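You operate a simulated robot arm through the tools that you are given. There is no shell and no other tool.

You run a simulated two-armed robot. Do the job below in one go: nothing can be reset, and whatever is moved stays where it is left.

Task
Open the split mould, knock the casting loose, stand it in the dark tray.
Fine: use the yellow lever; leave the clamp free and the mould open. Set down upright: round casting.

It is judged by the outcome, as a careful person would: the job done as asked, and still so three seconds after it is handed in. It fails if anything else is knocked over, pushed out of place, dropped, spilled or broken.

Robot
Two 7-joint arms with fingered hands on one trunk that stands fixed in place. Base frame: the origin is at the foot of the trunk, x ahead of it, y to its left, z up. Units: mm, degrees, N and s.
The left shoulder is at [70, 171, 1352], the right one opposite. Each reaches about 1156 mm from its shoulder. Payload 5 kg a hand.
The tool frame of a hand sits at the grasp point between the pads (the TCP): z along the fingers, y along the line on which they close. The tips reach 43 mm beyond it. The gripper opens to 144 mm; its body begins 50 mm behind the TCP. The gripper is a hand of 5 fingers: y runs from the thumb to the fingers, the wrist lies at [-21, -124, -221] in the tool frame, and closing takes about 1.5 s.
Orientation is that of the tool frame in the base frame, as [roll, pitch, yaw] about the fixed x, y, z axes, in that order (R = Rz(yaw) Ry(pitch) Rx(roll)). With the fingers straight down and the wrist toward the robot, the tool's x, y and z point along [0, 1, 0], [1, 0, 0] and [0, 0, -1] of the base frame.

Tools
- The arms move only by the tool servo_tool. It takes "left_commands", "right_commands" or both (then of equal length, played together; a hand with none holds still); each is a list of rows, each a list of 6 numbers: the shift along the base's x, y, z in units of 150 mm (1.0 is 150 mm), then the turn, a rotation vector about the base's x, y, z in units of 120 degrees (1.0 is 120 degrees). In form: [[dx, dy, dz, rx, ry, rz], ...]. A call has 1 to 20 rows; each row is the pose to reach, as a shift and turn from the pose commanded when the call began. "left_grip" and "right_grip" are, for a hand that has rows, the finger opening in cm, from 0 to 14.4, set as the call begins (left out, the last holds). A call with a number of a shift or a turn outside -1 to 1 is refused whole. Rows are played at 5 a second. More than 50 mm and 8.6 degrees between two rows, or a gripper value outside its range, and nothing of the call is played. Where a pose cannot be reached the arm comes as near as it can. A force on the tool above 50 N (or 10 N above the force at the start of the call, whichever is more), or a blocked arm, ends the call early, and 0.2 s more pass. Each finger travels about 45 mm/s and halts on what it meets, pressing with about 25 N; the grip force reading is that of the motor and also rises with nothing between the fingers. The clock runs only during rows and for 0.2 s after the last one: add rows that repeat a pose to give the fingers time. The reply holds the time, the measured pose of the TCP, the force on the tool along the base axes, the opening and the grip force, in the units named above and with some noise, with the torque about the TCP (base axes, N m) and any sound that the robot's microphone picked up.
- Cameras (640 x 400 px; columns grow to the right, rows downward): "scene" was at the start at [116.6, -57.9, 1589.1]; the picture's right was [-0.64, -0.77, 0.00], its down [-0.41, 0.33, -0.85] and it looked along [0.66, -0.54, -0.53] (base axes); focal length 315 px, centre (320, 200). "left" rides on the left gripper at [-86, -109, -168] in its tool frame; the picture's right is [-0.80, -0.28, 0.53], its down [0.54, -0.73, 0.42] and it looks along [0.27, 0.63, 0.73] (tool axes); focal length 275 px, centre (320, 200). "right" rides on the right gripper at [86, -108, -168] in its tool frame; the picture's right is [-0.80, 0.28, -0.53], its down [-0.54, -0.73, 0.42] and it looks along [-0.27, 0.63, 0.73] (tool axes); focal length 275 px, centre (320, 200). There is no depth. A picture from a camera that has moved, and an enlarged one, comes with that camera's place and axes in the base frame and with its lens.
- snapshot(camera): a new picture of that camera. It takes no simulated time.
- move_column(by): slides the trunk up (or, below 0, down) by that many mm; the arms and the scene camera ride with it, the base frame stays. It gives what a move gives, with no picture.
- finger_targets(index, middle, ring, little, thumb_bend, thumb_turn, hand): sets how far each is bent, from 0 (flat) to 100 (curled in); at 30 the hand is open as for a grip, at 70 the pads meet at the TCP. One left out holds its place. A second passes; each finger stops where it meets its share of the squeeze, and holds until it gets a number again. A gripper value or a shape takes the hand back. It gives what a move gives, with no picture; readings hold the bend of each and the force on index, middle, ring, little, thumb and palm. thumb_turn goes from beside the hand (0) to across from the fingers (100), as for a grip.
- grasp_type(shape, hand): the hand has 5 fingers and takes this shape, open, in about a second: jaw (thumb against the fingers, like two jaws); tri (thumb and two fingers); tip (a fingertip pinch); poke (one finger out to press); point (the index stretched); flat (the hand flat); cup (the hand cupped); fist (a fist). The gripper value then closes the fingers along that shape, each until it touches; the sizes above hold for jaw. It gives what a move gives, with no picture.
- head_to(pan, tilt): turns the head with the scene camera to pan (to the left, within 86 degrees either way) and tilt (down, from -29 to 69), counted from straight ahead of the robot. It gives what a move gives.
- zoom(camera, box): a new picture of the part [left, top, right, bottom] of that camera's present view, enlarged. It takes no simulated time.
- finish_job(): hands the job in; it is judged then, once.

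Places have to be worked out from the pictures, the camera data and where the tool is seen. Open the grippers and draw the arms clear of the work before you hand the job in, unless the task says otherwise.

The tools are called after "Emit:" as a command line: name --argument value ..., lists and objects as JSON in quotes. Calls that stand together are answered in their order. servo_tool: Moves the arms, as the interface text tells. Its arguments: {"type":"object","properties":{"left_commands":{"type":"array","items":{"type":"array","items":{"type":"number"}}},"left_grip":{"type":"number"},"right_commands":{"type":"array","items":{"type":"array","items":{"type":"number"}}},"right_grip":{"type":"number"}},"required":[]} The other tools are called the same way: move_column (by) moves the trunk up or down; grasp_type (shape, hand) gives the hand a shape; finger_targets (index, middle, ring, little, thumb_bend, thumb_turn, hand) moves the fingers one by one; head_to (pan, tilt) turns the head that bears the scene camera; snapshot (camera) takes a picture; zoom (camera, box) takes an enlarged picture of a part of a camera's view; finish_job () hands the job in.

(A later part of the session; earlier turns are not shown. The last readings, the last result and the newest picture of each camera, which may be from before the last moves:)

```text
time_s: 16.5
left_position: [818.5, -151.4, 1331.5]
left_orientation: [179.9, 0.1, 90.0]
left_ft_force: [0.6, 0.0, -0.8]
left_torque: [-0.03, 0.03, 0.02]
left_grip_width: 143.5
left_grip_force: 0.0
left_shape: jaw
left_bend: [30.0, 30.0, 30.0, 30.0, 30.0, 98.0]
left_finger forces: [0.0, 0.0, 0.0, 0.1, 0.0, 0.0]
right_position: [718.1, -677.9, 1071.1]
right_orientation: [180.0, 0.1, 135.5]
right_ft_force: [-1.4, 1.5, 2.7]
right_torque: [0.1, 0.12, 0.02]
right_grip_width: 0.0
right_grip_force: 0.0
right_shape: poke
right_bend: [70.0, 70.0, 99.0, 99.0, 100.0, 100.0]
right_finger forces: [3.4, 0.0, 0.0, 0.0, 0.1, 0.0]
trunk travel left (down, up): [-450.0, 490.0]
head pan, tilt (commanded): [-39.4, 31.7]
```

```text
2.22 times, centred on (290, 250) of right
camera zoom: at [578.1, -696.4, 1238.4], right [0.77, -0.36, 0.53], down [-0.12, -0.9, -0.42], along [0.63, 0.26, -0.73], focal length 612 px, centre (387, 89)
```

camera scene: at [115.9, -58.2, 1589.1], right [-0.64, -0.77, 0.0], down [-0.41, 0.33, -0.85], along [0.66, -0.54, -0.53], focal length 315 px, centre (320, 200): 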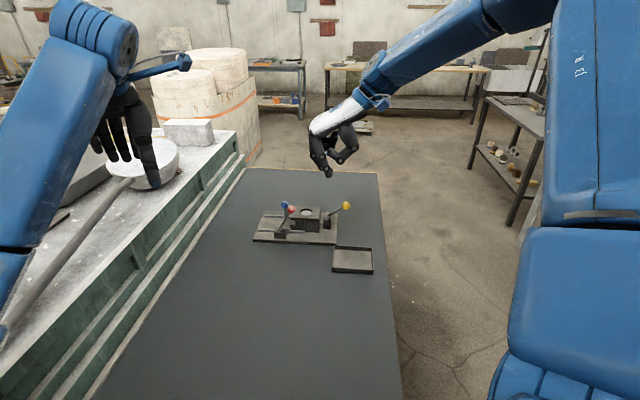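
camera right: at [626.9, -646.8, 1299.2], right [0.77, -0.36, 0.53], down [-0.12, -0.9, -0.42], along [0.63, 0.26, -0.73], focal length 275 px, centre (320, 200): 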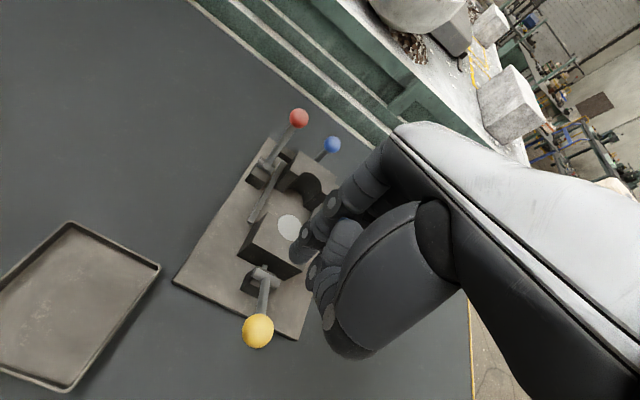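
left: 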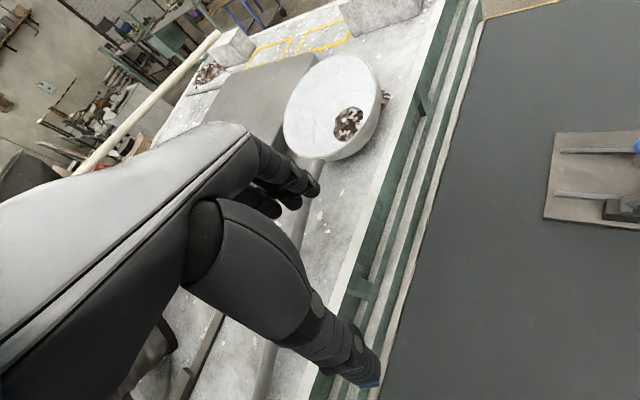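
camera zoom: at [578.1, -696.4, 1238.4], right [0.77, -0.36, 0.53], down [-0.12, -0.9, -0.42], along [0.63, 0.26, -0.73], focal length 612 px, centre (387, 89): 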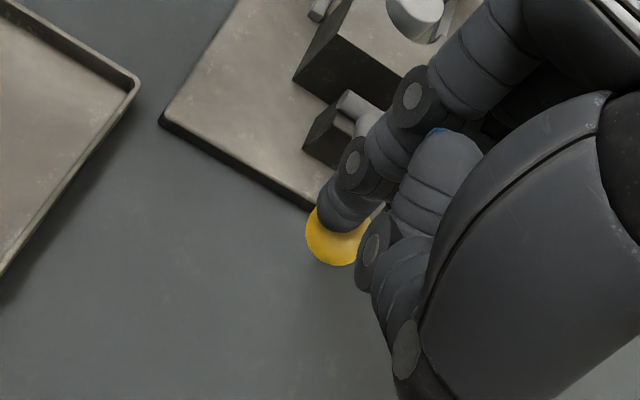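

The lever press pushed the casting out of the fixed half; it is standing upright in the gap, free. A little more stroke would give finger room, so I press ~12 mm further, slowly.

Emit:
servo_tool --right_commands '[[-0.003, -0.003, -0.015, 0, 0, 0], [-0.005, -0.005, -0.03, 0, 0, 0], [-0.007, -0.007, -0.045, 0, 0, 0], [-0.008, -0.008, -0.06, 0, 0, 0], [-0.009, -0.009, -0.075, 0, 0, 0]]'

Emit:
zoom --camera "scene" --box '[290, 160, 390, 250]'

```text
time_s: 17.7
left_position: [818.6, -151.2, 1330.9]
left_orientation: [180.0, 0.0, 90.0]
left_ft_force: [-0.5, 0.0, 0.4]
left_torque: [0.0, 0.0, 0.02]
left_grip_width: 143.8
left_grip_force: 0.0
left_shape: jaw
left_bend: [30.0, 30.0, 30.0, 30.0, 30.0, 98.0]
left_finger forces: [0.0, 0.1, 0.0, 0.0, 0.0, 0.0]
right_position: [717.3, -679.9, 1060.5]
right_orientation: [-179.9, 0.0, 135.5]
right_ft_force: [-1.5, 1.8, 3.4]
right_torque: [0.12, 0.09, 0.01]
right_grip_width: 0.0
right_grip_force: 0.1
right_shape: poke
right_bend: [70.0, 70.0, 99.0, 99.0, 100.0, 100.0]
right_finger forces: [4.4, 0.1, 0.0, 0.1, 0.0, 0.0]
trunk travel left (down, up): [-450.0, 490.0]
head pan, tilt (commanded): [-39.4, 31.7]
```

```text
4.44 times, centred on (340, 205) of scene
camera zoom: at [116.1, -57.3, 1589.1], right [-0.64, -0.77, 0.0], down [-0.41, 0.33, -0.85], along [0.66, -0.54, -0.53], focal length 1400 px, centre (231, 178)
```

zoom: 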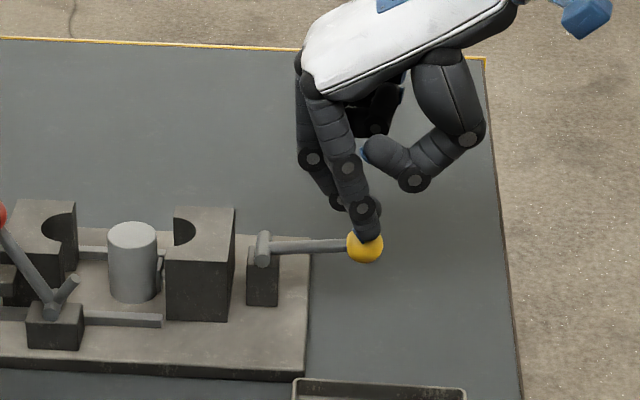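

The casting is now clearly separate from the fixed half, standing upright. I lift straight off the yellow knob.

Emit:
servo_tool --right_commands '[[0, 0, 0.08, 0, 0, 0], [0, 0, 0.2, 0, 0, 0], [0, 0, 0.4, 0, 0, 0], [0, 0, 0.67, 0, 0, 0], [0, 0, 0.9, 0, 0, 0], [0, 0, 0.9, 0, 0, 0]]'

Emit:
zoom --camera "scene" --box '[250, 180, 350, 250]'

Emit:
snapshot --camera "right"

```text
time_s: 19.1
left_position: [819.3, -151.1, 1331.0]
left_orientation: [179.9, 0.0, 90.0]
left_ft_force: [-0.7, -0.4, 0.6]
left_torque: [0.03, 0.0, -0.01]
left_grip_width: 143.8
left_grip_force: 0.0
left_shape: jaw
left_bend: [30.0, 30.0, 30.0, 30.0, 30.0, 98.0]
left_finger forces: [0.0, 0.0, 0.1, 0.0, 0.1, 0.0]
right_position: [717.9, -679.8, 1194.7]
right_orientation: [180.0, -0.1, 135.4]
right_ft_force: [-0.3, -0.2, -1.1]
right_torque: [0.01, 0.03, 0.04]
right_grip_width: 0.1
right_grip_force: 0.1
right_shape: poke
right_bend: [70.0, 70.0, 99.0, 99.0, 100.0, 100.0]
right_finger forces: [0.1, 0.0, 0.1, 0.1, 0.0, 0.1]
trunk travel left (down, up): [-450.0, 490.0]
head pan, tilt (commanded): [-39.4, 31.7]
```

```text
5.71 times, centred on (300, 215) of scene
camera zoom: at [117.4, -58.6, 1588.9], right [-0.64, -0.77, 0.0], down [-0.41, 0.33, -0.85], along [0.66, -0.54, -0.53], focal length 1800 px, centre (434, 114)
```

zoom: 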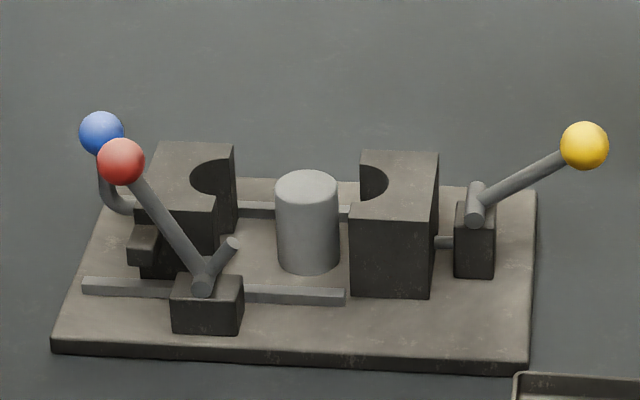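

```text
taken
camera right: at [578.6, -699.0, 1361.7], right [0.77, -0.36, 0.53], down [-0.12, -0.9, -0.42], along [0.63, 0.26, -0.73], focal length 275 px, centre (320, 200)
```

right: 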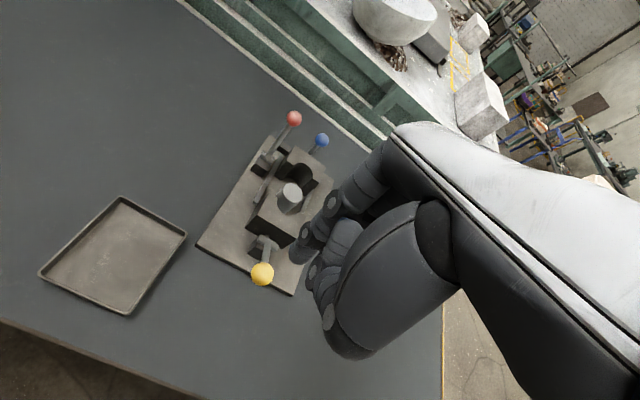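

The lever sprang back and the casting stands free. I zoom with the right camera to triangulate the casting accurately.

Emit:
zoom --camera "right" --box '[230, 100, 350, 220]'

Emit:
zoom --camera "scene" --box '[290, 200, 320, 230]'

Emit:
grasp_type --hand "right" --shape "tri"

Emit:
snapshot --camera "right"

Emit:
zoom --camera "scene" --box '[290, 100, 430, 220]'

```text
3.33 times, centred on (290, 160) of right
camera zoom: at [578.6, -699.0, 1361.7], right [0.77, -0.36, 0.53], down [-0.12, -0.9, -0.42], along [0.63, 0.26, -0.73], focal length 918 px, centre (420, 333)
```

zoom: 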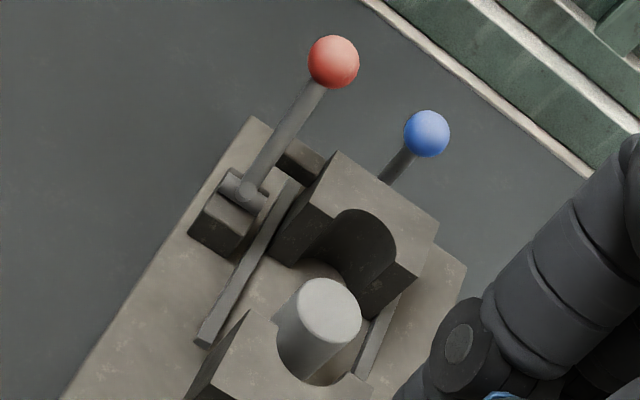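

```text
13.33 times, centred on (305, 215) of scene
camera zoom: at [117.4, -58.6, 1588.9], right [-0.64, -0.77, 0.0], down [-0.41, 0.33, -0.85], along [0.66, -0.54, -0.53], focal length 4200 px, centre (520, 0)
```

zoom: 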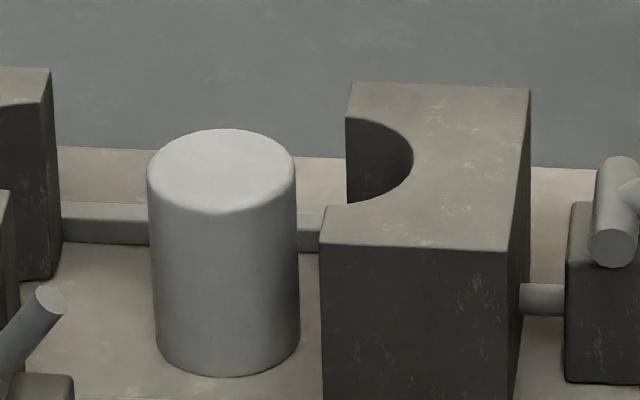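

```text
time_s: 20.0
left_position: [817.5, -151.0, 1330.9]
left_orientation: [180.0, 0.0, 89.9]
left_ft_force: [0.9, -0.3, -0.4]
left_torque: [0.0, -0.03, 0.02]
left_grip_width: 143.6
left_grip_force: 0.0
left_shape: jaw
left_bend: [30.0, 30.0, 30.0, 30.0, 30.0, 98.0]
left_finger forces: [0.1, 0.0, 0.0, 0.1, 0.0, 0.1]
right_position: [718.0, -679.8, 1194.3]
right_orientation: [-179.9, 0.1, 135.4]
right_ft_force: [0.8, -0.6, 0.5]
right_torque: [-0.02, -0.03, -0.04]
right_grip_width: 144.1
right_grip_force: 0.1
right_shape: tri
right_bend: [30.0, 30.0, 99.0, 99.0, 30.0, 98.0]
right_finger forces: [0.0, 0.0, 0.0, 0.0, 0.1, 0.0]
trunk travel left (down, up): [-450.0, 490.0]
head pan, tilt (commanded): [-39.4, 31.7]
```

```text
taken
camera right: at [578.0, -698.1, 1362.5], right [0.77, -0.36, 0.53], down [-0.12, -0.9, -0.42], along [0.63, 0.26, -0.73], focal length 275 px, centre (320, 200)
```

right: 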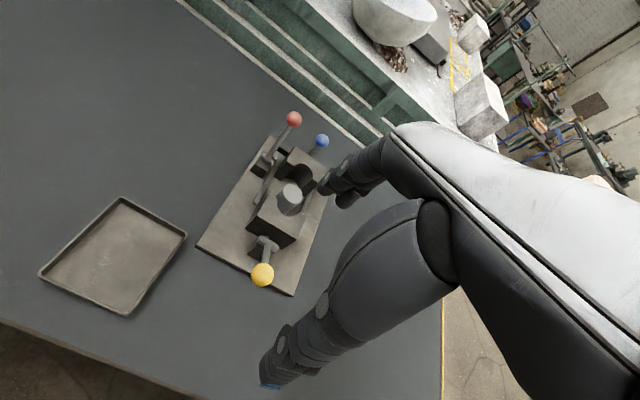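

```text
3.33 times, centred on (360, 160) of scene
camera zoom: at [116.5, -57.7, 1589.1], right [-0.64, -0.77, 0.0], down [-0.41, 0.33, -0.85], along [0.66, -0.54, -0.53], focal length 1050 px, centre (187, 333)
```

zoom: 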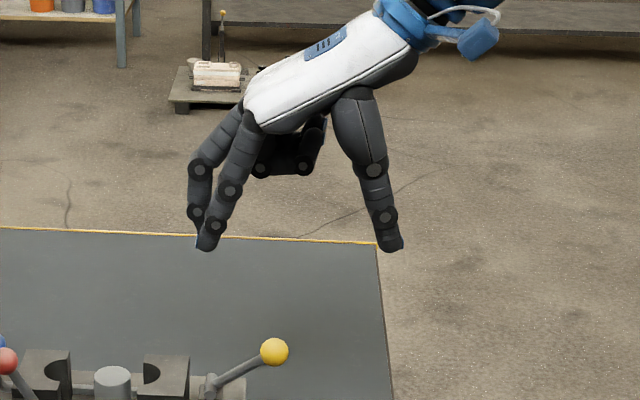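

In "tri", ring and little stay folded ~25 mm above the TCP, which suits the narrow gap. Casting triangulates to about (837,-553), Ø37, top z≈1003. I turn the hand −90° so it closes across the gap, and bring it above the casting with an 9 cm opening.

Emit:
servo_tool --right_commands '[[0.06, 0.07, 0, 0, 0, -0.0625], [0.13, 0.14, 0, 0, 0, -0.125], [0.2, 0.21, 0, 0, 0, -0.1875], [0.27, 0.28, 0, 0, 0, -0.25], [0.33, 0.35, 0, 0, 0, -0.3125], [0.4, 0.42, 0, 0, 0, -0.375], [0.47, 0.49, 0, 0, 0, -0.4375], [0.53, 0.56, 0, 0, 0, -0.5], [0.6, 0.63, 0, 0, 0, -0.5625], [0.67, 0.7, 0, 0, 0, -0.625], [0.73, 0.77, 0, 0, 0, -0.6875], [0.8, 0.847, 0, 0, 0, -0.75], [0.8, 0.847, 0, 0, 0, -0.75]]' --right_grip 9

Emit:
snapshot --camera "right"

Emit:
snapshot --camera "scene"

```text
time_s: 22.8
left_position: [818.7, -151.9, 1331.8]
left_orientation: [180.0, 0.1, 90.0]
left_ft_force: [-0.2, -0.5, -0.1]
left_torque: [0.01, 0.01, 0.0]
left_grip_width: 143.9
left_grip_force: 0.0
left_shape: jaw
left_bend: [30.0, 30.0, 30.0, 30.0, 30.0, 98.0]
left_finger forces: [0.1, 0.0, 0.0, 0.0, 0.1, 0.1]
right_position: [769.0, -702.3, 1110.3]
right_orientation: [178.5, -8.5, 54.5]
right_ft_force: [0.0, 0.3, 0.1]
right_torque: [0.01, 0.01, 0.01]
right_grip_width: 89.8
right_grip_force: 0.1
right_shape: tri
right_bend: [73.0, 40.0, 99.0, 99.0, 64.0, 100.0]
right_finger forces: [0.1, 0.0, 0.0, 0.1, 0.0, 0.1]
right hand out of reach, approached as far as the arm can: row 8, 9, 10, 11, 12, 13
trunk travel left (down, up): [-450.0, 490.0]
head pan, tilt (commanded): [-39.4, 31.7]
```

```text
taken
camera right: at [710.3, -590.1, 1286.4], right [-0.28, -0.86, 0.42], down [-0.86, 0.03, -0.52], along [0.43, -0.5, -0.75], focal length 275 px, centre (320, 200)
```

right: 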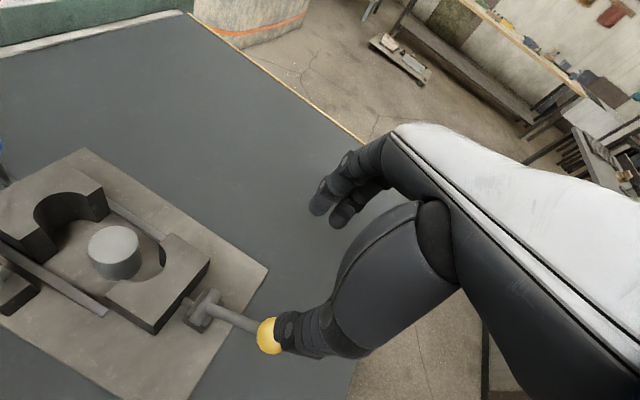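

```text
taken
camera scene: at [116.4, -57.2, 1589.1], right [-0.64, -0.77, 0.0], down [-0.41, 0.33, -0.85], along [0.66, -0.54, -0.53], focal length 315 px, centre (320, 200)
```

scene: 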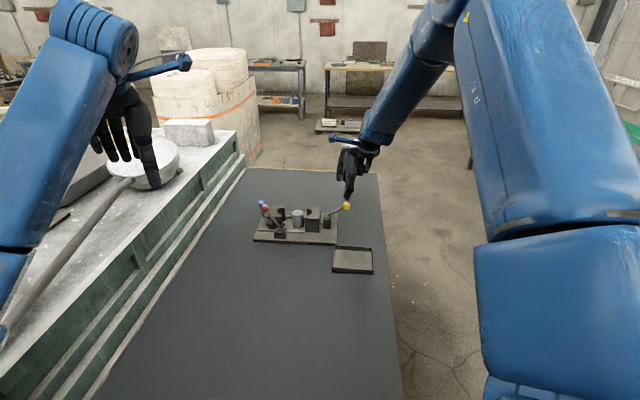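

The wrist could not take that turn from here: the hand ended at (769,-702,1110), tilted and close to the yellow knob. I check clearance before moving on.

Emit:
zoom --camera "scene" --box '[290, 130, 390, 250]'

Emit:
zoom --camera "right" --box '[170, 240, 400, 380]'

```text
3.33 times, centred on (340, 190) of scene
camera zoom: at [116.4, -57.2, 1589.1], right [-0.64, -0.77, 0.0], down [-0.41, 0.33, -0.85], along [0.66, -0.54, -0.53], focal length 1050 px, centre (253, 233)
```

zoom: 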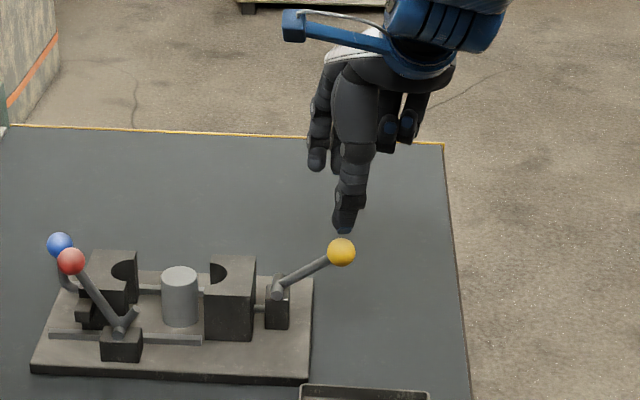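

```text
2.78 times, centred on (285, 310) of right
camera zoom: at [710.3, -590.1, 1286.4], right [-0.28, -0.86, 0.42], down [-0.86, 0.03, -0.52], along [0.43, -0.5, -0.75], focal length 766 px, centre (417, -106)
```

zoom: 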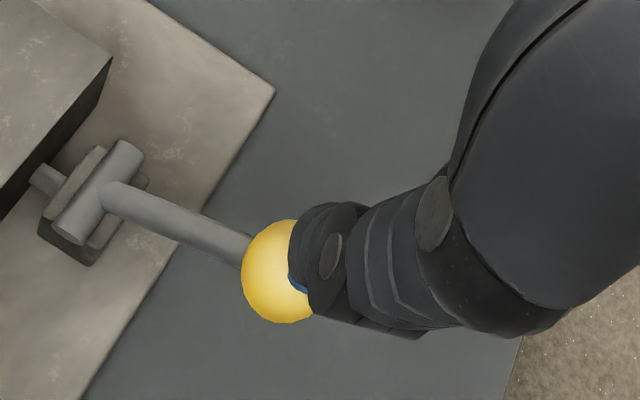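

Nothing was touched, but the thumb is just above the yellow knob. I raise the trunk 200 mm, which lifts the hand straight up and also gives the wrist a steeper, easier approach.

Emit:
move_column --by 200

Emit:
snapshot --camera "scene"

```text
time_s: 25.0
left_position: [818.5, -151.3, 1530.2]
left_orientation: [-180.0, -0.1, 90.0]
left_ft_force: [-1.5, -0.5, 0.7]
left_torque: [-0.01, 0.02, -0.01]
left_grip_width: 143.5
left_grip_force: 0.0
left_shape: jaw
left_bend: [30.0, 30.0, 30.0, 30.0, 30.0, 98.0]
left_finger forces: [0.0, 0.0, 0.1, 0.1, 0.1, 0.0]
right_position: [768.9, -703.3, 1308.3]
right_orientation: [178.6, -8.6, 54.7]
right_ft_force: [0.3, -0.6, 0.3]
right_torque: [-0.01, -0.03, -0.03]
right_grip_width: 89.8
right_grip_force: 0.1
right_shape: tri
right_bend: [73.0, 40.0, 99.0, 99.0, 64.0, 100.0]
right_finger forces: [0.0, 0.0, 0.0, 0.0, 0.1, 0.0]
trunk travel left (down, up): [-650.0, 290.0]
head pan, tilt (commanded): [-39.4, 31.7]
```

```text
taken
camera scene: at [117.0, -58.0, 1789.0], right [-0.64, -0.77, 0.0], down [-0.41, 0.33, -0.85], along [0.66, -0.54, -0.53], focal length 315 px, centre (320, 200)
```

scene: 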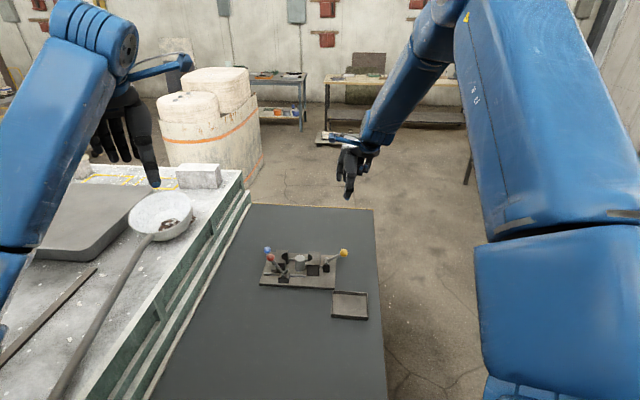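

The hand is now clear at z≈1308. I look at the hand's finger posture, since the index and thumb bends look uneven.

Emit:
zoom --camera "scene" --box '[300, 110, 420, 220]'

Emit:
snapshot --camera "right"

```text
3.64 times, centred on (360, 165) of scene
camera zoom: at [117.0, -58.0, 1789.0], right [-0.64, -0.77, 0.0], down [-0.41, 0.33, -0.85], along [0.66, -0.54, -0.53], focal length 1146 px, centre (174, 327)
```

zoom: 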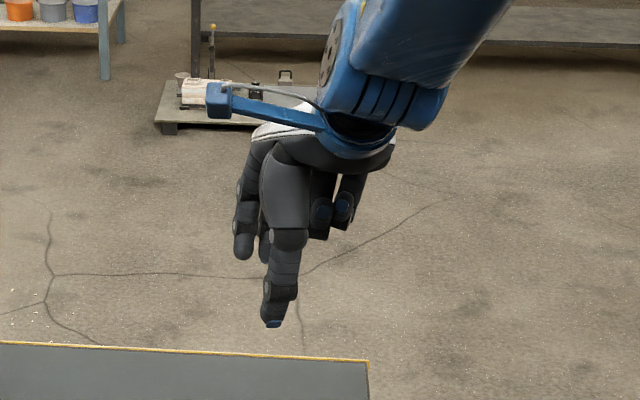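

```text
taken
camera right: at [710.8, -590.6, 1485.9], right [-0.28, -0.86, 0.42], down [-0.86, 0.03, -0.52], along [0.43, -0.5, -0.75], focal length 275 px, centre (320, 200)
```

right: 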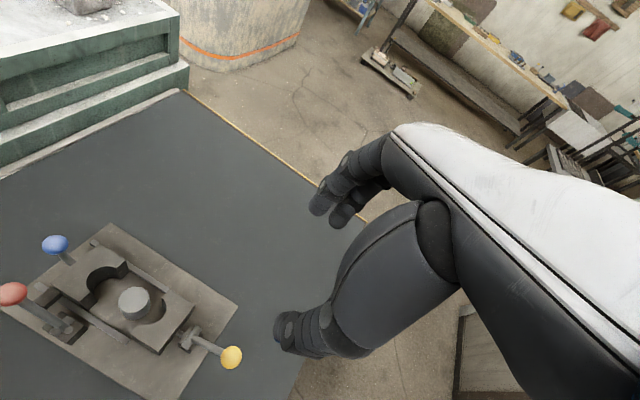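

I issue a tiny hold move to learn which pose the controller regards as commanded and whether it is reachable now.

Emit:
servo_tool --right_commands '[[0, 0, 0, 0, 0, 0], [0, 0, 0, 0, 0, 0]]'

```text
time_s: 25.6
left_position: [818.1, -152.2, 1531.8]
left_orientation: [-180.0, 0.0, 90.0]
left_ft_force: [-0.8, 0.1, -0.5]
left_torque: [0.0, -0.03, -0.01]
left_grip_width: 143.5
left_grip_force: 0.1
left_shape: jaw
left_bend: [30.0, 30.0, 30.0, 30.0, 30.0, 98.0]
left_finger forces: [0.0, 0.1, 0.1, 0.0, 0.0, 0.0]
right_position: [769.3, -704.3, 1310.3]
right_orientation: [178.5, -8.6, 54.6]
right_ft_force: [0.3, 0.0, -0.8]
right_torque: [-0.01, 0.0, -0.01]
right_grip_width: 89.7
right_grip_force: 0.1
right_shape: tri
right_bend: [73.0, 40.0, 99.0, 99.0, 64.0, 100.0]
right_finger forces: [0.0, 0.0, 0.1, 0.0, 0.0, 0.0]
trunk travel left (down, up): [-650.0, 290.0]
head pan, tilt (commanded): [-39.4, 31.7]
```

The commanded pose resets to the achieved one, so I can proceed from here. With the trunk raised I try moving above the casting again while levelling the hand and turning to the wanted yaw; at this height nothing is near.

Emit:
servo_tool --right_commands '[[0.08, 0.17, 0.02, -0.008, 0.009, -0.012], [0.15, 0.33, 0.04, -0.016, 0.018, -0.025], [0.23, 0.5, 0.06, -0.024, 0.028, -0.037], [0.31, 0.67, 0.08, -0.031, 0.037, -0.05], [0.38, 0.83, 0.1, -0.039, 0.046, -0.062], [0.46, 1.0, 0.13, -0.047, 0.055, -0.075], [0.46, 1.0, 0.13, -0.047, 0.055, -0.075]]'

Emit:
snapshot --camera "scene"

```text
time_s: 27.2
left_position: [819.4, -148.1, 1531.2]
left_orientation: [179.9, 0.1, 90.0]
left_ft_force: [-0.2, 0.4, 0.1]
left_torque: [-0.02, 0.02, 0.03]
left_grip_width: 143.7
left_grip_force: 0.0
left_shape: jaw
left_bend: [30.0, 30.0, 30.0, 30.0, 30.0, 98.0]
left_finger forces: [0.0, 0.0, 0.0, 0.1, 0.0, 0.0]
right_position: [839.1, -550.8, 1330.4]
right_orientation: [-179.8, 0.1, 45.5]
right_ft_force: [-0.6, -1.4, -0.3]
right_torque: [-0.02, 0.0, -0.01]
right_grip_width: 89.8
right_grip_force: 0.1
right_shape: tri
right_bend: [73.0, 40.0, 99.0, 99.0, 64.0, 100.0]
right_finger forces: [0.0, 0.0, 0.0, 0.0, 0.0, 0.1]
right hand out of reach, approached as far as the arm can: row 1, 2
trunk travel left (down, up): [-650.0, 290.0]
head pan, tilt (commanded): [-39.4, 31.7]
```

```text
taken
camera scene: at [117.5, -55.0, 1789.1], right [-0.63, -0.77, 0.0], down [-0.41, 0.33, -0.85], along [0.66, -0.54, -0.53], focal length 315 px, centre (320, 200)
```

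scene: 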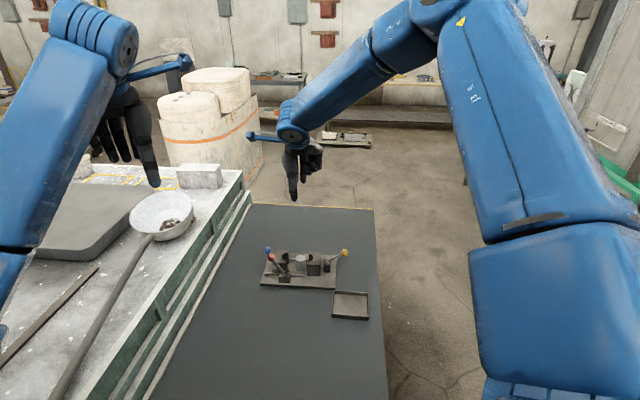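

That worked: the hand is level at (839,-551,1330), yaw 45.5, above the casting. I descend 150 mm and re-check the view and fingers.

Emit:
servo_tool --right_commands '[[0, 0, -0.25, 0, 0, 0], [0, 0, -0.5, 0, 0, 0], [0, 0, -0.75, 0, 0, 0], [0, 0, -1.0, 0, 0, 0], [0, 0, -1.0, 0, 0, 0]]'

Emit:
snapshot --camera "right"

Emit:
zoom --camera "scene" --box '[230, 170, 370, 300]'

```text
time_s: 28.4
left_position: [819.6, -153.0, 1529.5]
left_orientation: [-179.9, -0.1, 89.9]
left_ft_force: [0.6, 0.2, -0.9]
left_torque: [-0.01, 0.02, 0.02]
left_grip_width: 143.9
left_grip_force: 0.0
left_shape: jaw
left_bend: [30.0, 30.0, 30.0, 30.0, 30.0, 98.0]
left_finger forces: [0.0, 0.0, 0.0, 0.1, 0.0, 0.1]
right_position: [836.1, -553.2, 1177.4]
right_orientation: [-179.9, 0.1, 45.5]
right_ft_force: [-0.2, 0.1, -0.3]
right_torque: [-0.02, 0.01, 0.0]
right_grip_width: 90.2
right_grip_force: 0.1
right_shape: tri
right_bend: [73.0, 40.0, 99.0, 99.0, 64.0, 100.0]
right_finger forces: [0.0, 0.0, 0.1, 0.0, 0.0, 0.0]
trunk travel left (down, up): [-650.0, 290.0]
head pan, tilt (commanded): [-39.4, 31.7]
```

```text
taken
camera right: at [818.2, -417.6, 1346.9], right [-0.36, -0.77, 0.53], down [-0.9, 0.12, -0.42], along [0.26, -0.63, -0.73], focal length 275 px, centre (320, 200)
```

right: 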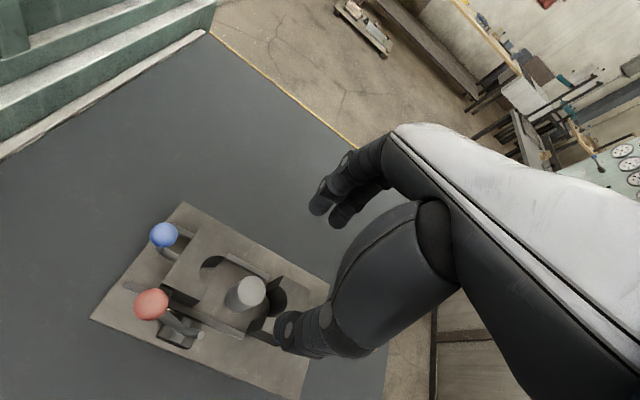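

```text
3.08 times, centred on (300, 235) of scene
camera zoom: at [117.3, -58.1, 1789.0], right [-0.64, -0.77, 0.0], down [-0.41, 0.33, -0.85], along [0.66, -0.54, -0.53], focal length 969 px, centre (382, 92)
```

zoom: 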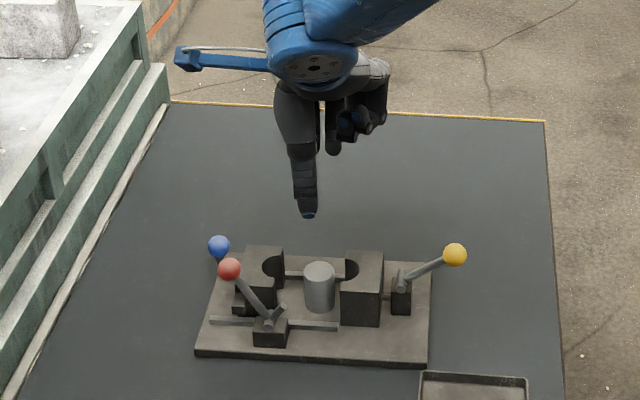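

Projection checks agree: the casting is within ~2 mm of directly beneath the TCP. I descend to TCP z≈1080 (tips ≈1030, still above the casting) and look again.

Emit:
servo_tool --right_commands '[[0, 0, -0.2, 0, 0, 0], [0, 0, -0.4, 0, 0, 0], [0, 0, -0.64, 0, 0, 0], [0, 0, -0.64, 0, 0, 0]]'

Emit:
zoom --camera "right" --box '[180, 160, 380, 370]'

Emit:
zoom --camera "scene" --box '[250, 210, 360, 300]'

```text
time_s: 29.4
left_position: [816.9, -153.6, 1531.8]
left_orientation: [180.0, 0.0, 89.8]
left_ft_force: [1.2, -0.4, 0.1]
left_torque: [-0.02, 0.0, 0.02]
left_grip_width: 143.6
left_grip_force: 0.0
left_shape: jaw
left_bend: [30.0, 30.0, 30.0, 30.0, 30.0, 98.0]
left_finger forces: [0.1, 0.0, 0.0, 0.1, 0.1, 0.1]
right_position: [813.7, -554.5, 1114.5]
right_orientation: [-179.9, 0.0, 45.5]
right_ft_force: [0.0, -0.7, -0.5]
right_torque: [0.02, 0.01, 0.01]
right_grip_width: 90.0
right_grip_force: 0.0
right_shape: tri
right_bend: [73.0, 40.0, 99.0, 99.0, 64.0, 100.0]
right_finger forces: [0.0, 0.0, 0.1, 0.0, 0.0, 0.1]
right hand out of reach, approached as far as the arm can: row 2, 3, 4
trunk travel left (down, up): [-650.0, 290.0]
head pan, tilt (commanded): [-39.4, 31.7]
```

```text
1.90 times, centred on (280, 265) of right
camera zoom: at [795.4, -420.0, 1283.2], right [-0.36, -0.77, 0.53], down [-0.9, 0.12, -0.42], along [0.26, -0.63, -0.73], focal length 524 px, centre (396, 76)
```

zoom: 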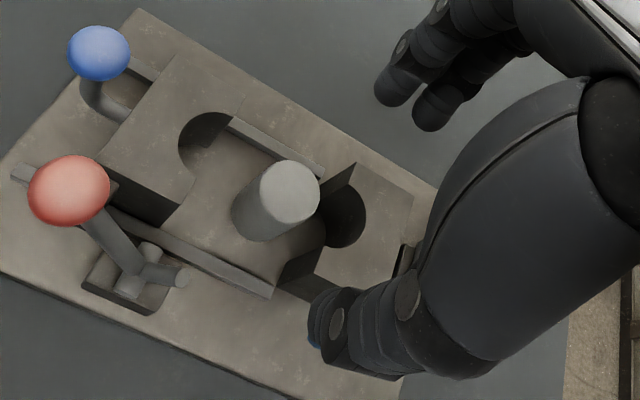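

```text
4.44 times, centred on (305, 255) of scene
camera zoom: at [115.7, -58.9, 1789.1], right [-0.64, -0.77, 0.0], down [-0.41, 0.33, -0.85], along [0.66, -0.54, -0.53], focal length 1400 px, centre (387, -44)
```

zoom: 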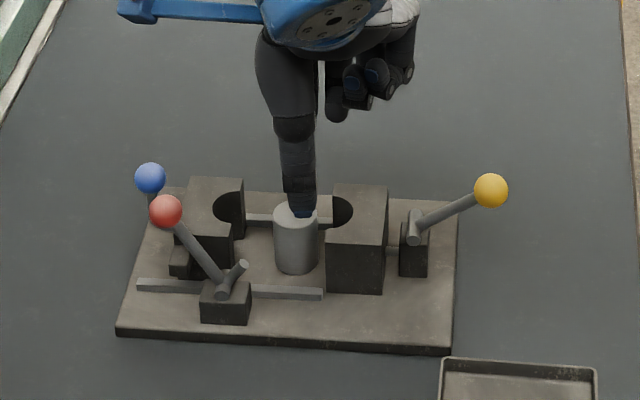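

At this trunk height the wrist limits stop me around z≈1115 (it drifted back in x); the reachable band is relative to the shoulder. So I go back up over the casting to z≈1222 and will then descend using the trunk itself.

Emit:
servo_tool --right_commands '[[0, 0, 0.25, 0, 0, 0], [0.08, 0.007, 0.5, 0, 0, 0], [0.155, 0.013, 0.717, 0, 0, 0], [0.155, 0.013, 0.717, 0, 0, 0]]'

```text
time_s: 30.4
left_position: [819.3, -151.2, 1530.1]
left_orientation: [-179.8, 0.0, 90.0]
left_ft_force: [-0.2, 0.1, 0.0]
left_torque: [-0.01, 0.01, -0.01]
left_grip_width: 143.6
left_grip_force: 0.0
left_shape: jaw
left_bend: [30.0, 30.0, 30.0, 30.0, 30.0, 98.0]
left_finger forces: [0.0, 0.0, 0.0, 0.0, 0.0, 0.1]
right_position: [839.3, -552.6, 1223.0]
right_orientation: [-180.0, 0.1, 45.5]
right_ft_force: [1.2, 0.0, 0.3]
right_torque: [0.03, 0.0, -0.01]
right_grip_width: 89.9
right_grip_force: 0.2
right_shape: tri
right_bend: [73.0, 40.0, 99.0, 99.0, 64.0, 100.0]
right_finger forces: [0.1, 0.0, 0.1, 0.0, 0.0, 0.0]
trunk travel left (down, up): [-650.0, 290.0]
head pan, tilt (commanded): [-39.4, 31.7]
```

Reached without limits. I lower the trunk 130 mm, bringing the TCP to about z=1093, and check alignment.

Emit:
move_column --by -130

Emit:
zoom --camera "right" --box '[180, 160, 380, 370]'

Emit:
zoom --camera "scene" --box '[250, 180, 360, 270]'

```text
time_s: 31.9
left_position: [819.2, -151.9, 1401.4]
left_orientation: [-179.9, -0.1, 90.1]
left_ft_force: [0.1, -1.2, -0.6]
left_torque: [0.01, -0.02, -0.04]
left_grip_width: 143.4
left_grip_force: 0.1
left_shape: jaw
left_bend: [30.0, 30.0, 30.0, 30.0, 30.0, 98.0]
left_finger forces: [0.0, 0.0, 0.1, 0.0, 0.0, 0.0]
right_position: [837.2, -552.5, 1092.7]
right_orientation: [180.0, 0.0, 45.5]
right_ft_force: [0.1, -0.3, 0.1]
right_torque: [-0.02, -0.01, 0.01]
right_grip_width: 89.9
right_grip_force: 0.1
right_shape: tri
right_bend: [73.0, 40.0, 99.0, 99.0, 64.0, 100.0]
right_finger forces: [0.0, 0.0, 0.1, 0.0, 0.0, 0.0]
trunk travel left (down, up): [-520.0, 420.0]
head pan, tilt (commanded): [-39.4, 31.7]
```

```text
1.90 times, centred on (280, 265) of right
camera zoom: at [819.2, -417.0, 1260.6], right [-0.36, -0.77, 0.53], down [-0.9, 0.12, -0.42], along [0.26, -0.63, -0.73], focal length 524 px, centre (396, 76)
```

zoom: 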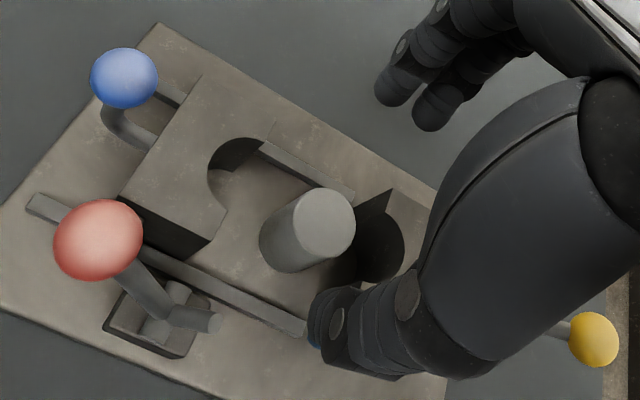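

```text
4.44 times, centred on (305, 225) of scene
camera zoom: at [116.3, -57.7, 1659.2], right [-0.64, -0.77, 0.0], down [-0.41, 0.33, -0.85], along [0.66, -0.54, -0.53], focal length 1400 px, centre (387, 89)
```

zoom: 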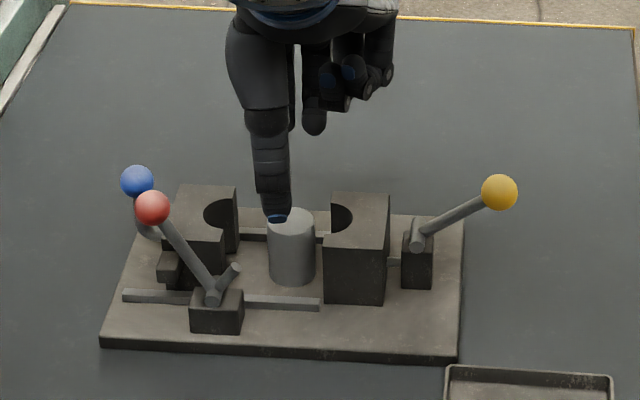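

Alignment is within ~2 mm. Before going down I narrow the opening to 6.5 cm so the thumb stays inside the front rail.

Emit:
servo_tool --right_commands '[[0, 0, 0, 0, 0, 0], [0, 0, 0, 0, 0, 0], [0, 0, 0, 0, 0, 0], [0, 0, 0, 0, 0, 0], [0, 0, 0, 0, 0, 0]]' --right_grip 6.5

Emit:
zoom --camera "right" --box '[180, 160, 380, 370]'

Emit:
zoom --camera "scene" --box '[250, 180, 360, 270]'

```text
time_s: 33.1
left_position: [818.7, -152.3, 1401.2]
left_orientation: [-179.9, 0.1, 90.1]
left_ft_force: [0.5, 0.2, 0.2]
left_torque: [0.0, -0.03, -0.01]
left_grip_width: 143.8
left_grip_force: 0.1
left_shape: jaw
left_bend: [30.0, 30.0, 30.0, 30.0, 30.0, 98.0]
left_finger forces: [0.0, 0.1, 0.1, 0.0, 0.0, 0.0]
right_position: [839.6, -552.7, 1092.0]
right_orientation: [-179.9, 0.0, 45.5]
right_ft_force: [0.4, 0.3, -0.9]
right_torque: [0.0, 0.01, 0.02]
right_grip_width: 65.3
right_grip_force: 0.0
right_shape: tri
right_bend: [74.0, 47.0, 99.0, 99.0, 71.0, 100.0]
right_finger forces: [0.1, 0.0, 0.0, 0.0, 0.0, 0.1]
trunk travel left (down, up): [-520.0, 420.0]
head pan, tilt (commanded): [-39.4, 31.7]
```

```text
1.90 times, centred on (280, 265) of right
camera zoom: at [819.5, -417.1, 1260.2], right [-0.36, -0.77, 0.53], down [-0.9, 0.12, -0.42], along [0.26, -0.63, -0.73], focal length 524 px, centre (396, 76)
```

zoom: 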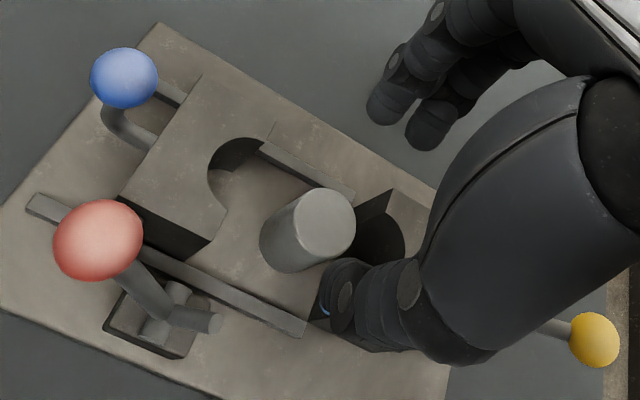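

```text
4.44 times, centred on (305, 225) of scene
camera zoom: at [116.8, -57.8, 1659.1], right [-0.64, -0.77, 0.0], down [-0.41, 0.33, -0.85], along [0.66, -0.54, -0.53], focal length 1400 px, centre (387, 89)
```

zoom: 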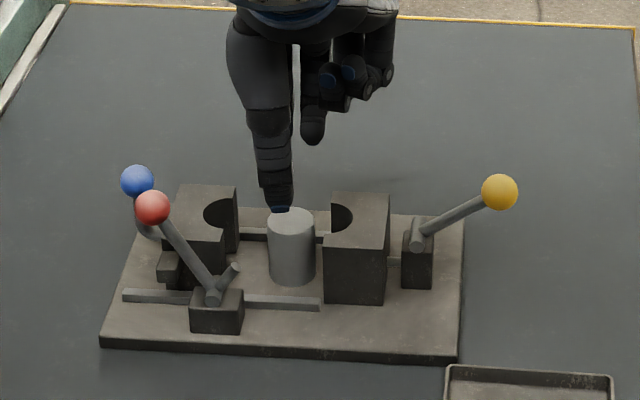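

Thumb and fingers are symmetric about the casting. I lower the trunk 64 mm so the TCP is at about z=1028, tips ≈978, straddling the casting.

Emit:
move_column --by -64

Emit:
zoom --camera "right" --box '[180, 160, 380, 370]'

Emit:
zoom --camera "scene" --box '[250, 170, 360, 260]'

```text
time_s: 34.2
left_position: [819.1, -151.6, 1338.4]
left_orientation: [-180.0, 0.0, 90.0]
left_ft_force: [0.6, -0.8, 0.5]
left_torque: [0.02, 0.01, -0.01]
left_grip_width: 143.5
left_grip_force: 0.1
left_shape: jaw
left_bend: [30.0, 30.0, 30.0, 30.0, 30.0, 98.0]
left_finger forces: [0.0, 0.1, 0.0, 0.0, 0.0, 0.1]
right_position: [838.6, -552.6, 1028.8]
right_orientation: [-180.0, 0.0, 45.4]
right_ft_force: [0.2, -0.2, 0.2]
right_torque: [0.0, 0.03, 0.0]
right_grip_width: 65.8
right_grip_force: 0.1
right_shape: tri
right_bend: [74.0, 47.0, 99.0, 99.0, 71.0, 100.0]
right_finger forces: [0.0, 0.1, 0.0, 0.0, 0.0, 0.0]
trunk travel left (down, up): [-456.0, 484.0]
head pan, tilt (commanded): [-39.4, 31.7]
```

```text
1.90 times, centred on (280, 265) of right
camera zoom: at [819.3, -416.9, 1196.7], right [-0.36, -0.77, 0.53], down [-0.9, 0.12, -0.42], along [0.26, -0.63, -0.73], focal length 524 px, centre (396, 76)
```

zoom: 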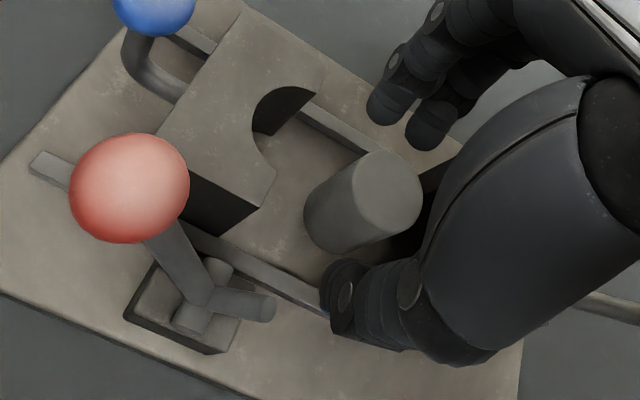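

```text
4.44 times, centred on (305, 215) of scene
camera zoom: at [116.4, -57.6, 1595.2], right [-0.64, -0.77, 0.0], down [-0.41, 0.33, -0.85], along [0.66, -0.54, -0.53], focal length 1400 px, centre (387, 133)
```

zoom: 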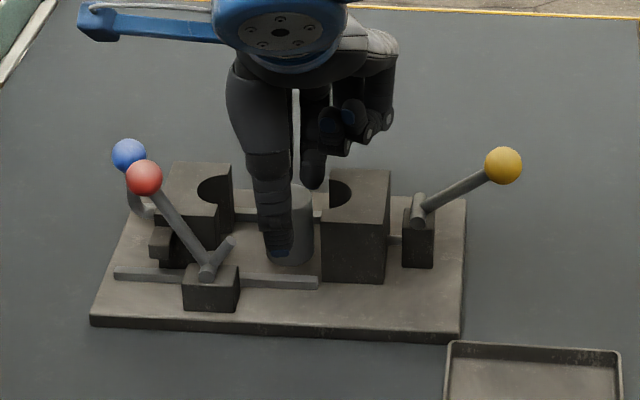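

Everything is where predicted: thumb in front, two fingers behind, casting centred. I close on it.

Emit:
servo_tool --right_commands '[[0, 0, 0, 0, 0, 0], [0, 0, 0, 0, 0, 0], [0, 0, 0, 0, 0, 0], [0, 0, 0, 0, 0, 0], [0, 0, 0, 0, 0, 0], [0, 0, 0, 0, 0, 0], [0, 0, 0, 0, 0, 0], [0, 0, 0, 0, 0, 0]]' --right_grip 2.8

Emit:
zoom --camera "right" --box '[180, 160, 380, 370]'

Emit:
zoom --camera "scene" --box '[250, 170, 360, 260]'

```text
time_s: 36.0
left_position: [819.0, -152.0, 1338.8]
left_orientation: [180.0, 0.1, 90.0]
left_ft_force: [-0.1, 0.3, 0.6]
left_torque: [0.02, -0.01, -0.01]
left_grip_width: 143.7
left_grip_force: 0.0
left_shape: jaw
left_bend: [30.0, 30.0, 30.0, 30.0, 30.0, 98.0]
left_finger forces: [0.1, 0.1, 0.0, 0.0, 0.0, 0.1]
right_position: [838.2, -553.5, 1028.6]
right_orientation: [-179.9, 0.0, 45.4]
right_ft_force: [1.1, 0.1, -1.2]
right_torque: [0.03, 0.01, 0.03]
right_grip_width: 28.3
right_grip_force: 25.1
right_shape: tri
right_bend: [73.0, 59.0, 100.0, 100.0, 74.0, 100.0]
right_finger forces: [10.6, 10.6, 0.0, 0.0, 22.1, 0.1]
trunk travel left (down, up): [-456.0, 484.0]
head pan, tilt (commanded): [-39.4, 31.7]
```

```text
1.90 times, centred on (280, 265) of right
camera zoom: at [819.6, -417.2, 1195.9], right [-0.36, -0.77, 0.53], down [-0.9, 0.12, -0.42], along [0.26, -0.63, -0.73], focal length 524 px, centre (396, 76)
```

zoom: 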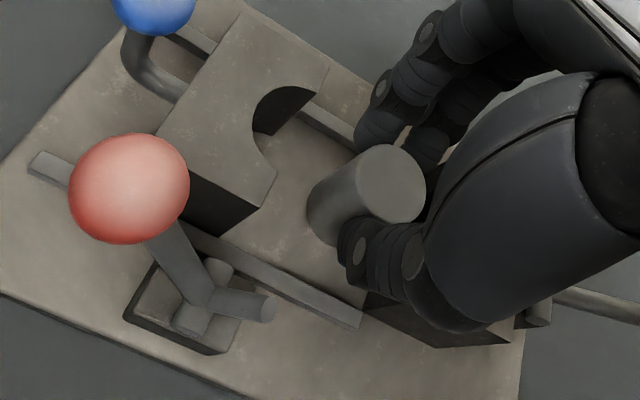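

```text
4.44 times, centred on (305, 215) of scene
camera zoom: at [117.0, -57.9, 1595.0], right [-0.64, -0.77, 0.0], down [-0.41, 0.33, -0.85], along [0.66, -0.54, -0.53], focal length 1400 px, centre (387, 133)
```

zoom: 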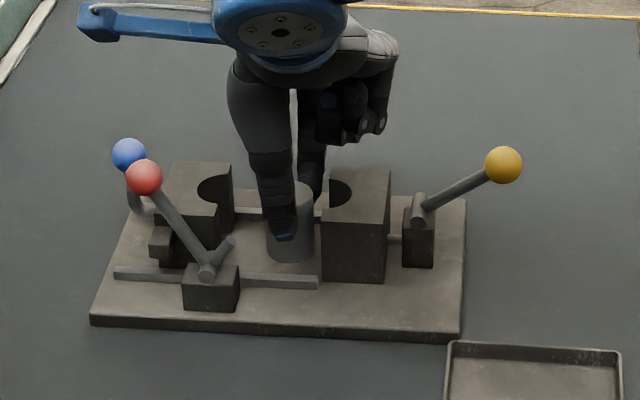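

Firm grip: index and middle 10.6 N each against the thumb at 22 N, casting still upright. I lift gently 24 mm and check.

Emit:
servo_tool --right_commands '[[0, 0, 0.03, 0, 0, 0], [0, 0, 0.08, 0, 0, 0], [0, 0, 0.16, 0, 0, 0], [0, 0, 0.16, 0, 0, 0]]'

Emit:
zoom --camera "scene" --box '[250, 170, 360, 260]'

Emit:
zoom --camera "right" --box '[180, 160, 380, 370]'

```text
time_s: 37.0
left_position: [819.9, -152.7, 1337.2]
left_orientation: [180.0, 0.0, 89.9]
left_ft_force: [-0.2, 0.2, -0.1]
left_torque: [0.0, -0.01, 0.0]
left_grip_width: 143.9
left_grip_force: 0.1
left_shape: jaw
left_bend: [30.0, 30.0, 30.0, 30.0, 30.0, 98.0]
left_finger forces: [0.0, 0.0, 0.1, 0.1, 0.0, 0.0]
right_position: [838.5, -552.5, 1050.6]
right_orientation: [-180.0, 0.0, 45.4]
right_ft_force: [0.3, -0.2, -2.0]
right_torque: [0.04, 0.02, -0.02]
right_grip_width: 28.8
right_grip_force: 24.8
right_shape: tri
right_bend: [73.0, 59.0, 100.0, 100.0, 74.0, 100.0]
right_finger forces: [10.6, 10.6, 0.1, 0.1, 22.1, 0.0]
trunk travel left (down, up): [-456.0, 484.0]
head pan, tilt (commanded): [-39.4, 31.7]
```

```text
4.44 times, centred on (305, 215) of scene
camera zoom: at [117.2, -57.9, 1595.0], right [-0.64, -0.77, 0.0], down [-0.41, 0.33, -0.85], along [0.66, -0.54, -0.53], focal length 1400 px, centre (387, 133)
```

zoom: 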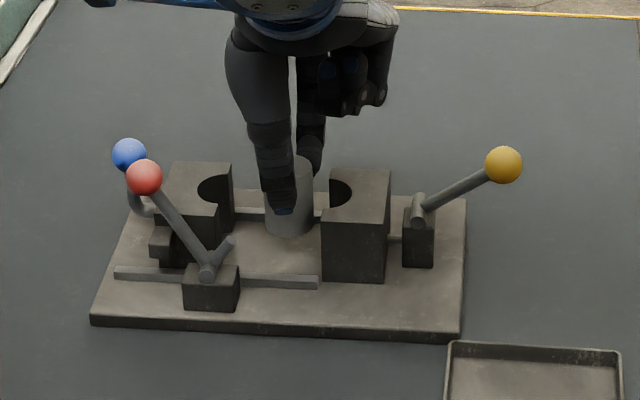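

```text
1.90 times, centred on (280, 265) of right
camera zoom: at [819.8, -417.3, 1219.8], right [-0.36, -0.77, 0.53], down [-0.9, 0.12, -0.42], along [0.26, -0.63, -0.73], focal length 524 px, centre (396, 76)
```

zoom: 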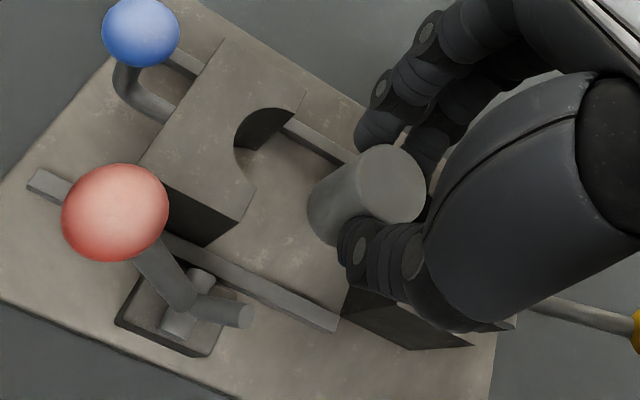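

Lifted cleanly, held upright. I raise the trunk 110 mm to carry the casting well above the levers and blocks.

Emit:
move_column --by 110

Emit:
snapshot --camera "scene"

Emit:
snapshot --camera "right"

```text
time_s: 38.4
left_position: [819.7, -152.2, 1447.5]
left_orientation: [-179.9, -0.1, 89.9]
left_ft_force: [0.2, 0.1, 0.0]
left_torque: [0.0, 0.0, -0.01]
left_grip_width: 143.6
left_grip_force: 0.1
left_shape: jaw
left_bend: [30.0, 30.0, 30.0, 30.0, 30.0, 98.0]
left_finger forces: [0.0, 0.1, 0.1, 0.0, 0.0, 0.1]
right_position: [838.9, -552.8, 1161.8]
right_orientation: [-180.0, 0.0, 45.4]
right_ft_force: [-0.8, 0.2, -1.2]
right_torque: [-0.02, 0.01, -0.02]
right_grip_width: 28.9
right_grip_force: 25.3
right_shape: tri
right_bend: [73.0, 59.0, 100.0, 100.0, 74.0, 100.0]
right_finger forces: [10.6, 10.5, 0.0, 0.0, 22.0, 0.0]
trunk travel left (down, up): [-566.0, 374.0]
head pan, tilt (commanded): [-39.4, 31.7]
```

```text
taken
camera scene: at [117.4, -58.1, 1704.9], right [-0.64, -0.77, 0.0], down [-0.41, 0.33, -0.85], along [0.66, -0.54, -0.53], focal length 315 px, centre (320, 200)
```

scene: 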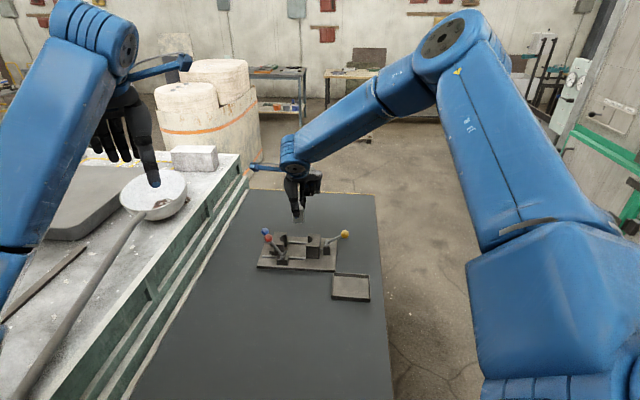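

```text
taken
camera right: at [819.9, -417.4, 1329.3], right [-0.36, -0.77, 0.53], down [-0.9, 0.12, -0.42], along [0.26, -0.63, -0.73], focal length 275 px, centre (320, 200)
```

right: 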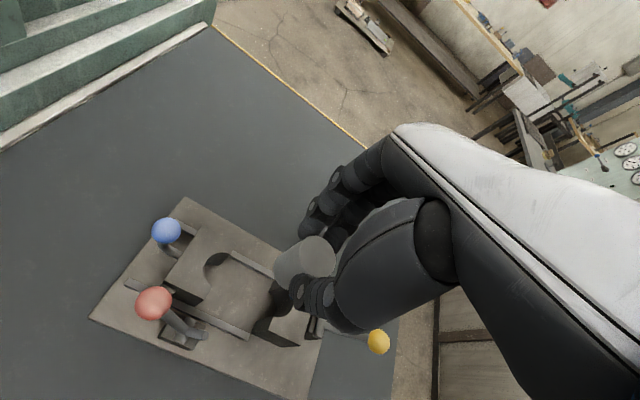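

The casting bottom is now around z≈1091, above all knobs. I move toward the tray in a first half, easing the yaw back toward 90°.

Emit:
servo_tool --right_commands '[[-0.13, -0.016, 0, 0, 0, 0.031], [-0.27, -0.032, 0, 0, 0, 0.062], [-0.4, -0.048, 0, 0, 0, 0.093], [-0.54, -0.064, 0, 0, 0, 0.124], [-0.67, -0.08, 0, 0, 0, 0.155], [-0.8, -0.096, 0, 0, 0, 0.186], [-0.8, -0.096, 0, 0, 0, 0.186]]'

```text
time_s: 40.0
left_position: [819.5, -151.3, 1445.8]
left_orientation: [-179.9, 0.0, 90.0]
left_ft_force: [-0.3, 0.4, 0.0]
left_torque: [-0.01, 0.0, 0.0]
left_grip_width: 143.5
left_grip_force: 0.1
left_shape: jaw
left_bend: [30.0, 30.0, 30.0, 30.0, 30.0, 98.0]
left_finger forces: [0.1, 0.0, 0.0, 0.1, 0.1, 0.0]
right_position: [718.8, -565.9, 1161.6]
right_orientation: [-179.8, -0.1, 67.9]
right_ft_force: [0.0, 1.2, -1.0]
right_torque: [-0.01, 0.02, 0.02]
right_grip_width: 28.4
right_grip_force: 25.3
right_shape: tri
right_bend: [73.0, 59.0, 100.0, 100.0, 74.0, 100.0]
right_finger forces: [10.7, 10.8, 0.0, 0.0, 22.0, 0.0]
trunk travel left (down, up): [-566.0, 374.0]
head pan, tilt (commanded): [-39.4, 31.7]
```

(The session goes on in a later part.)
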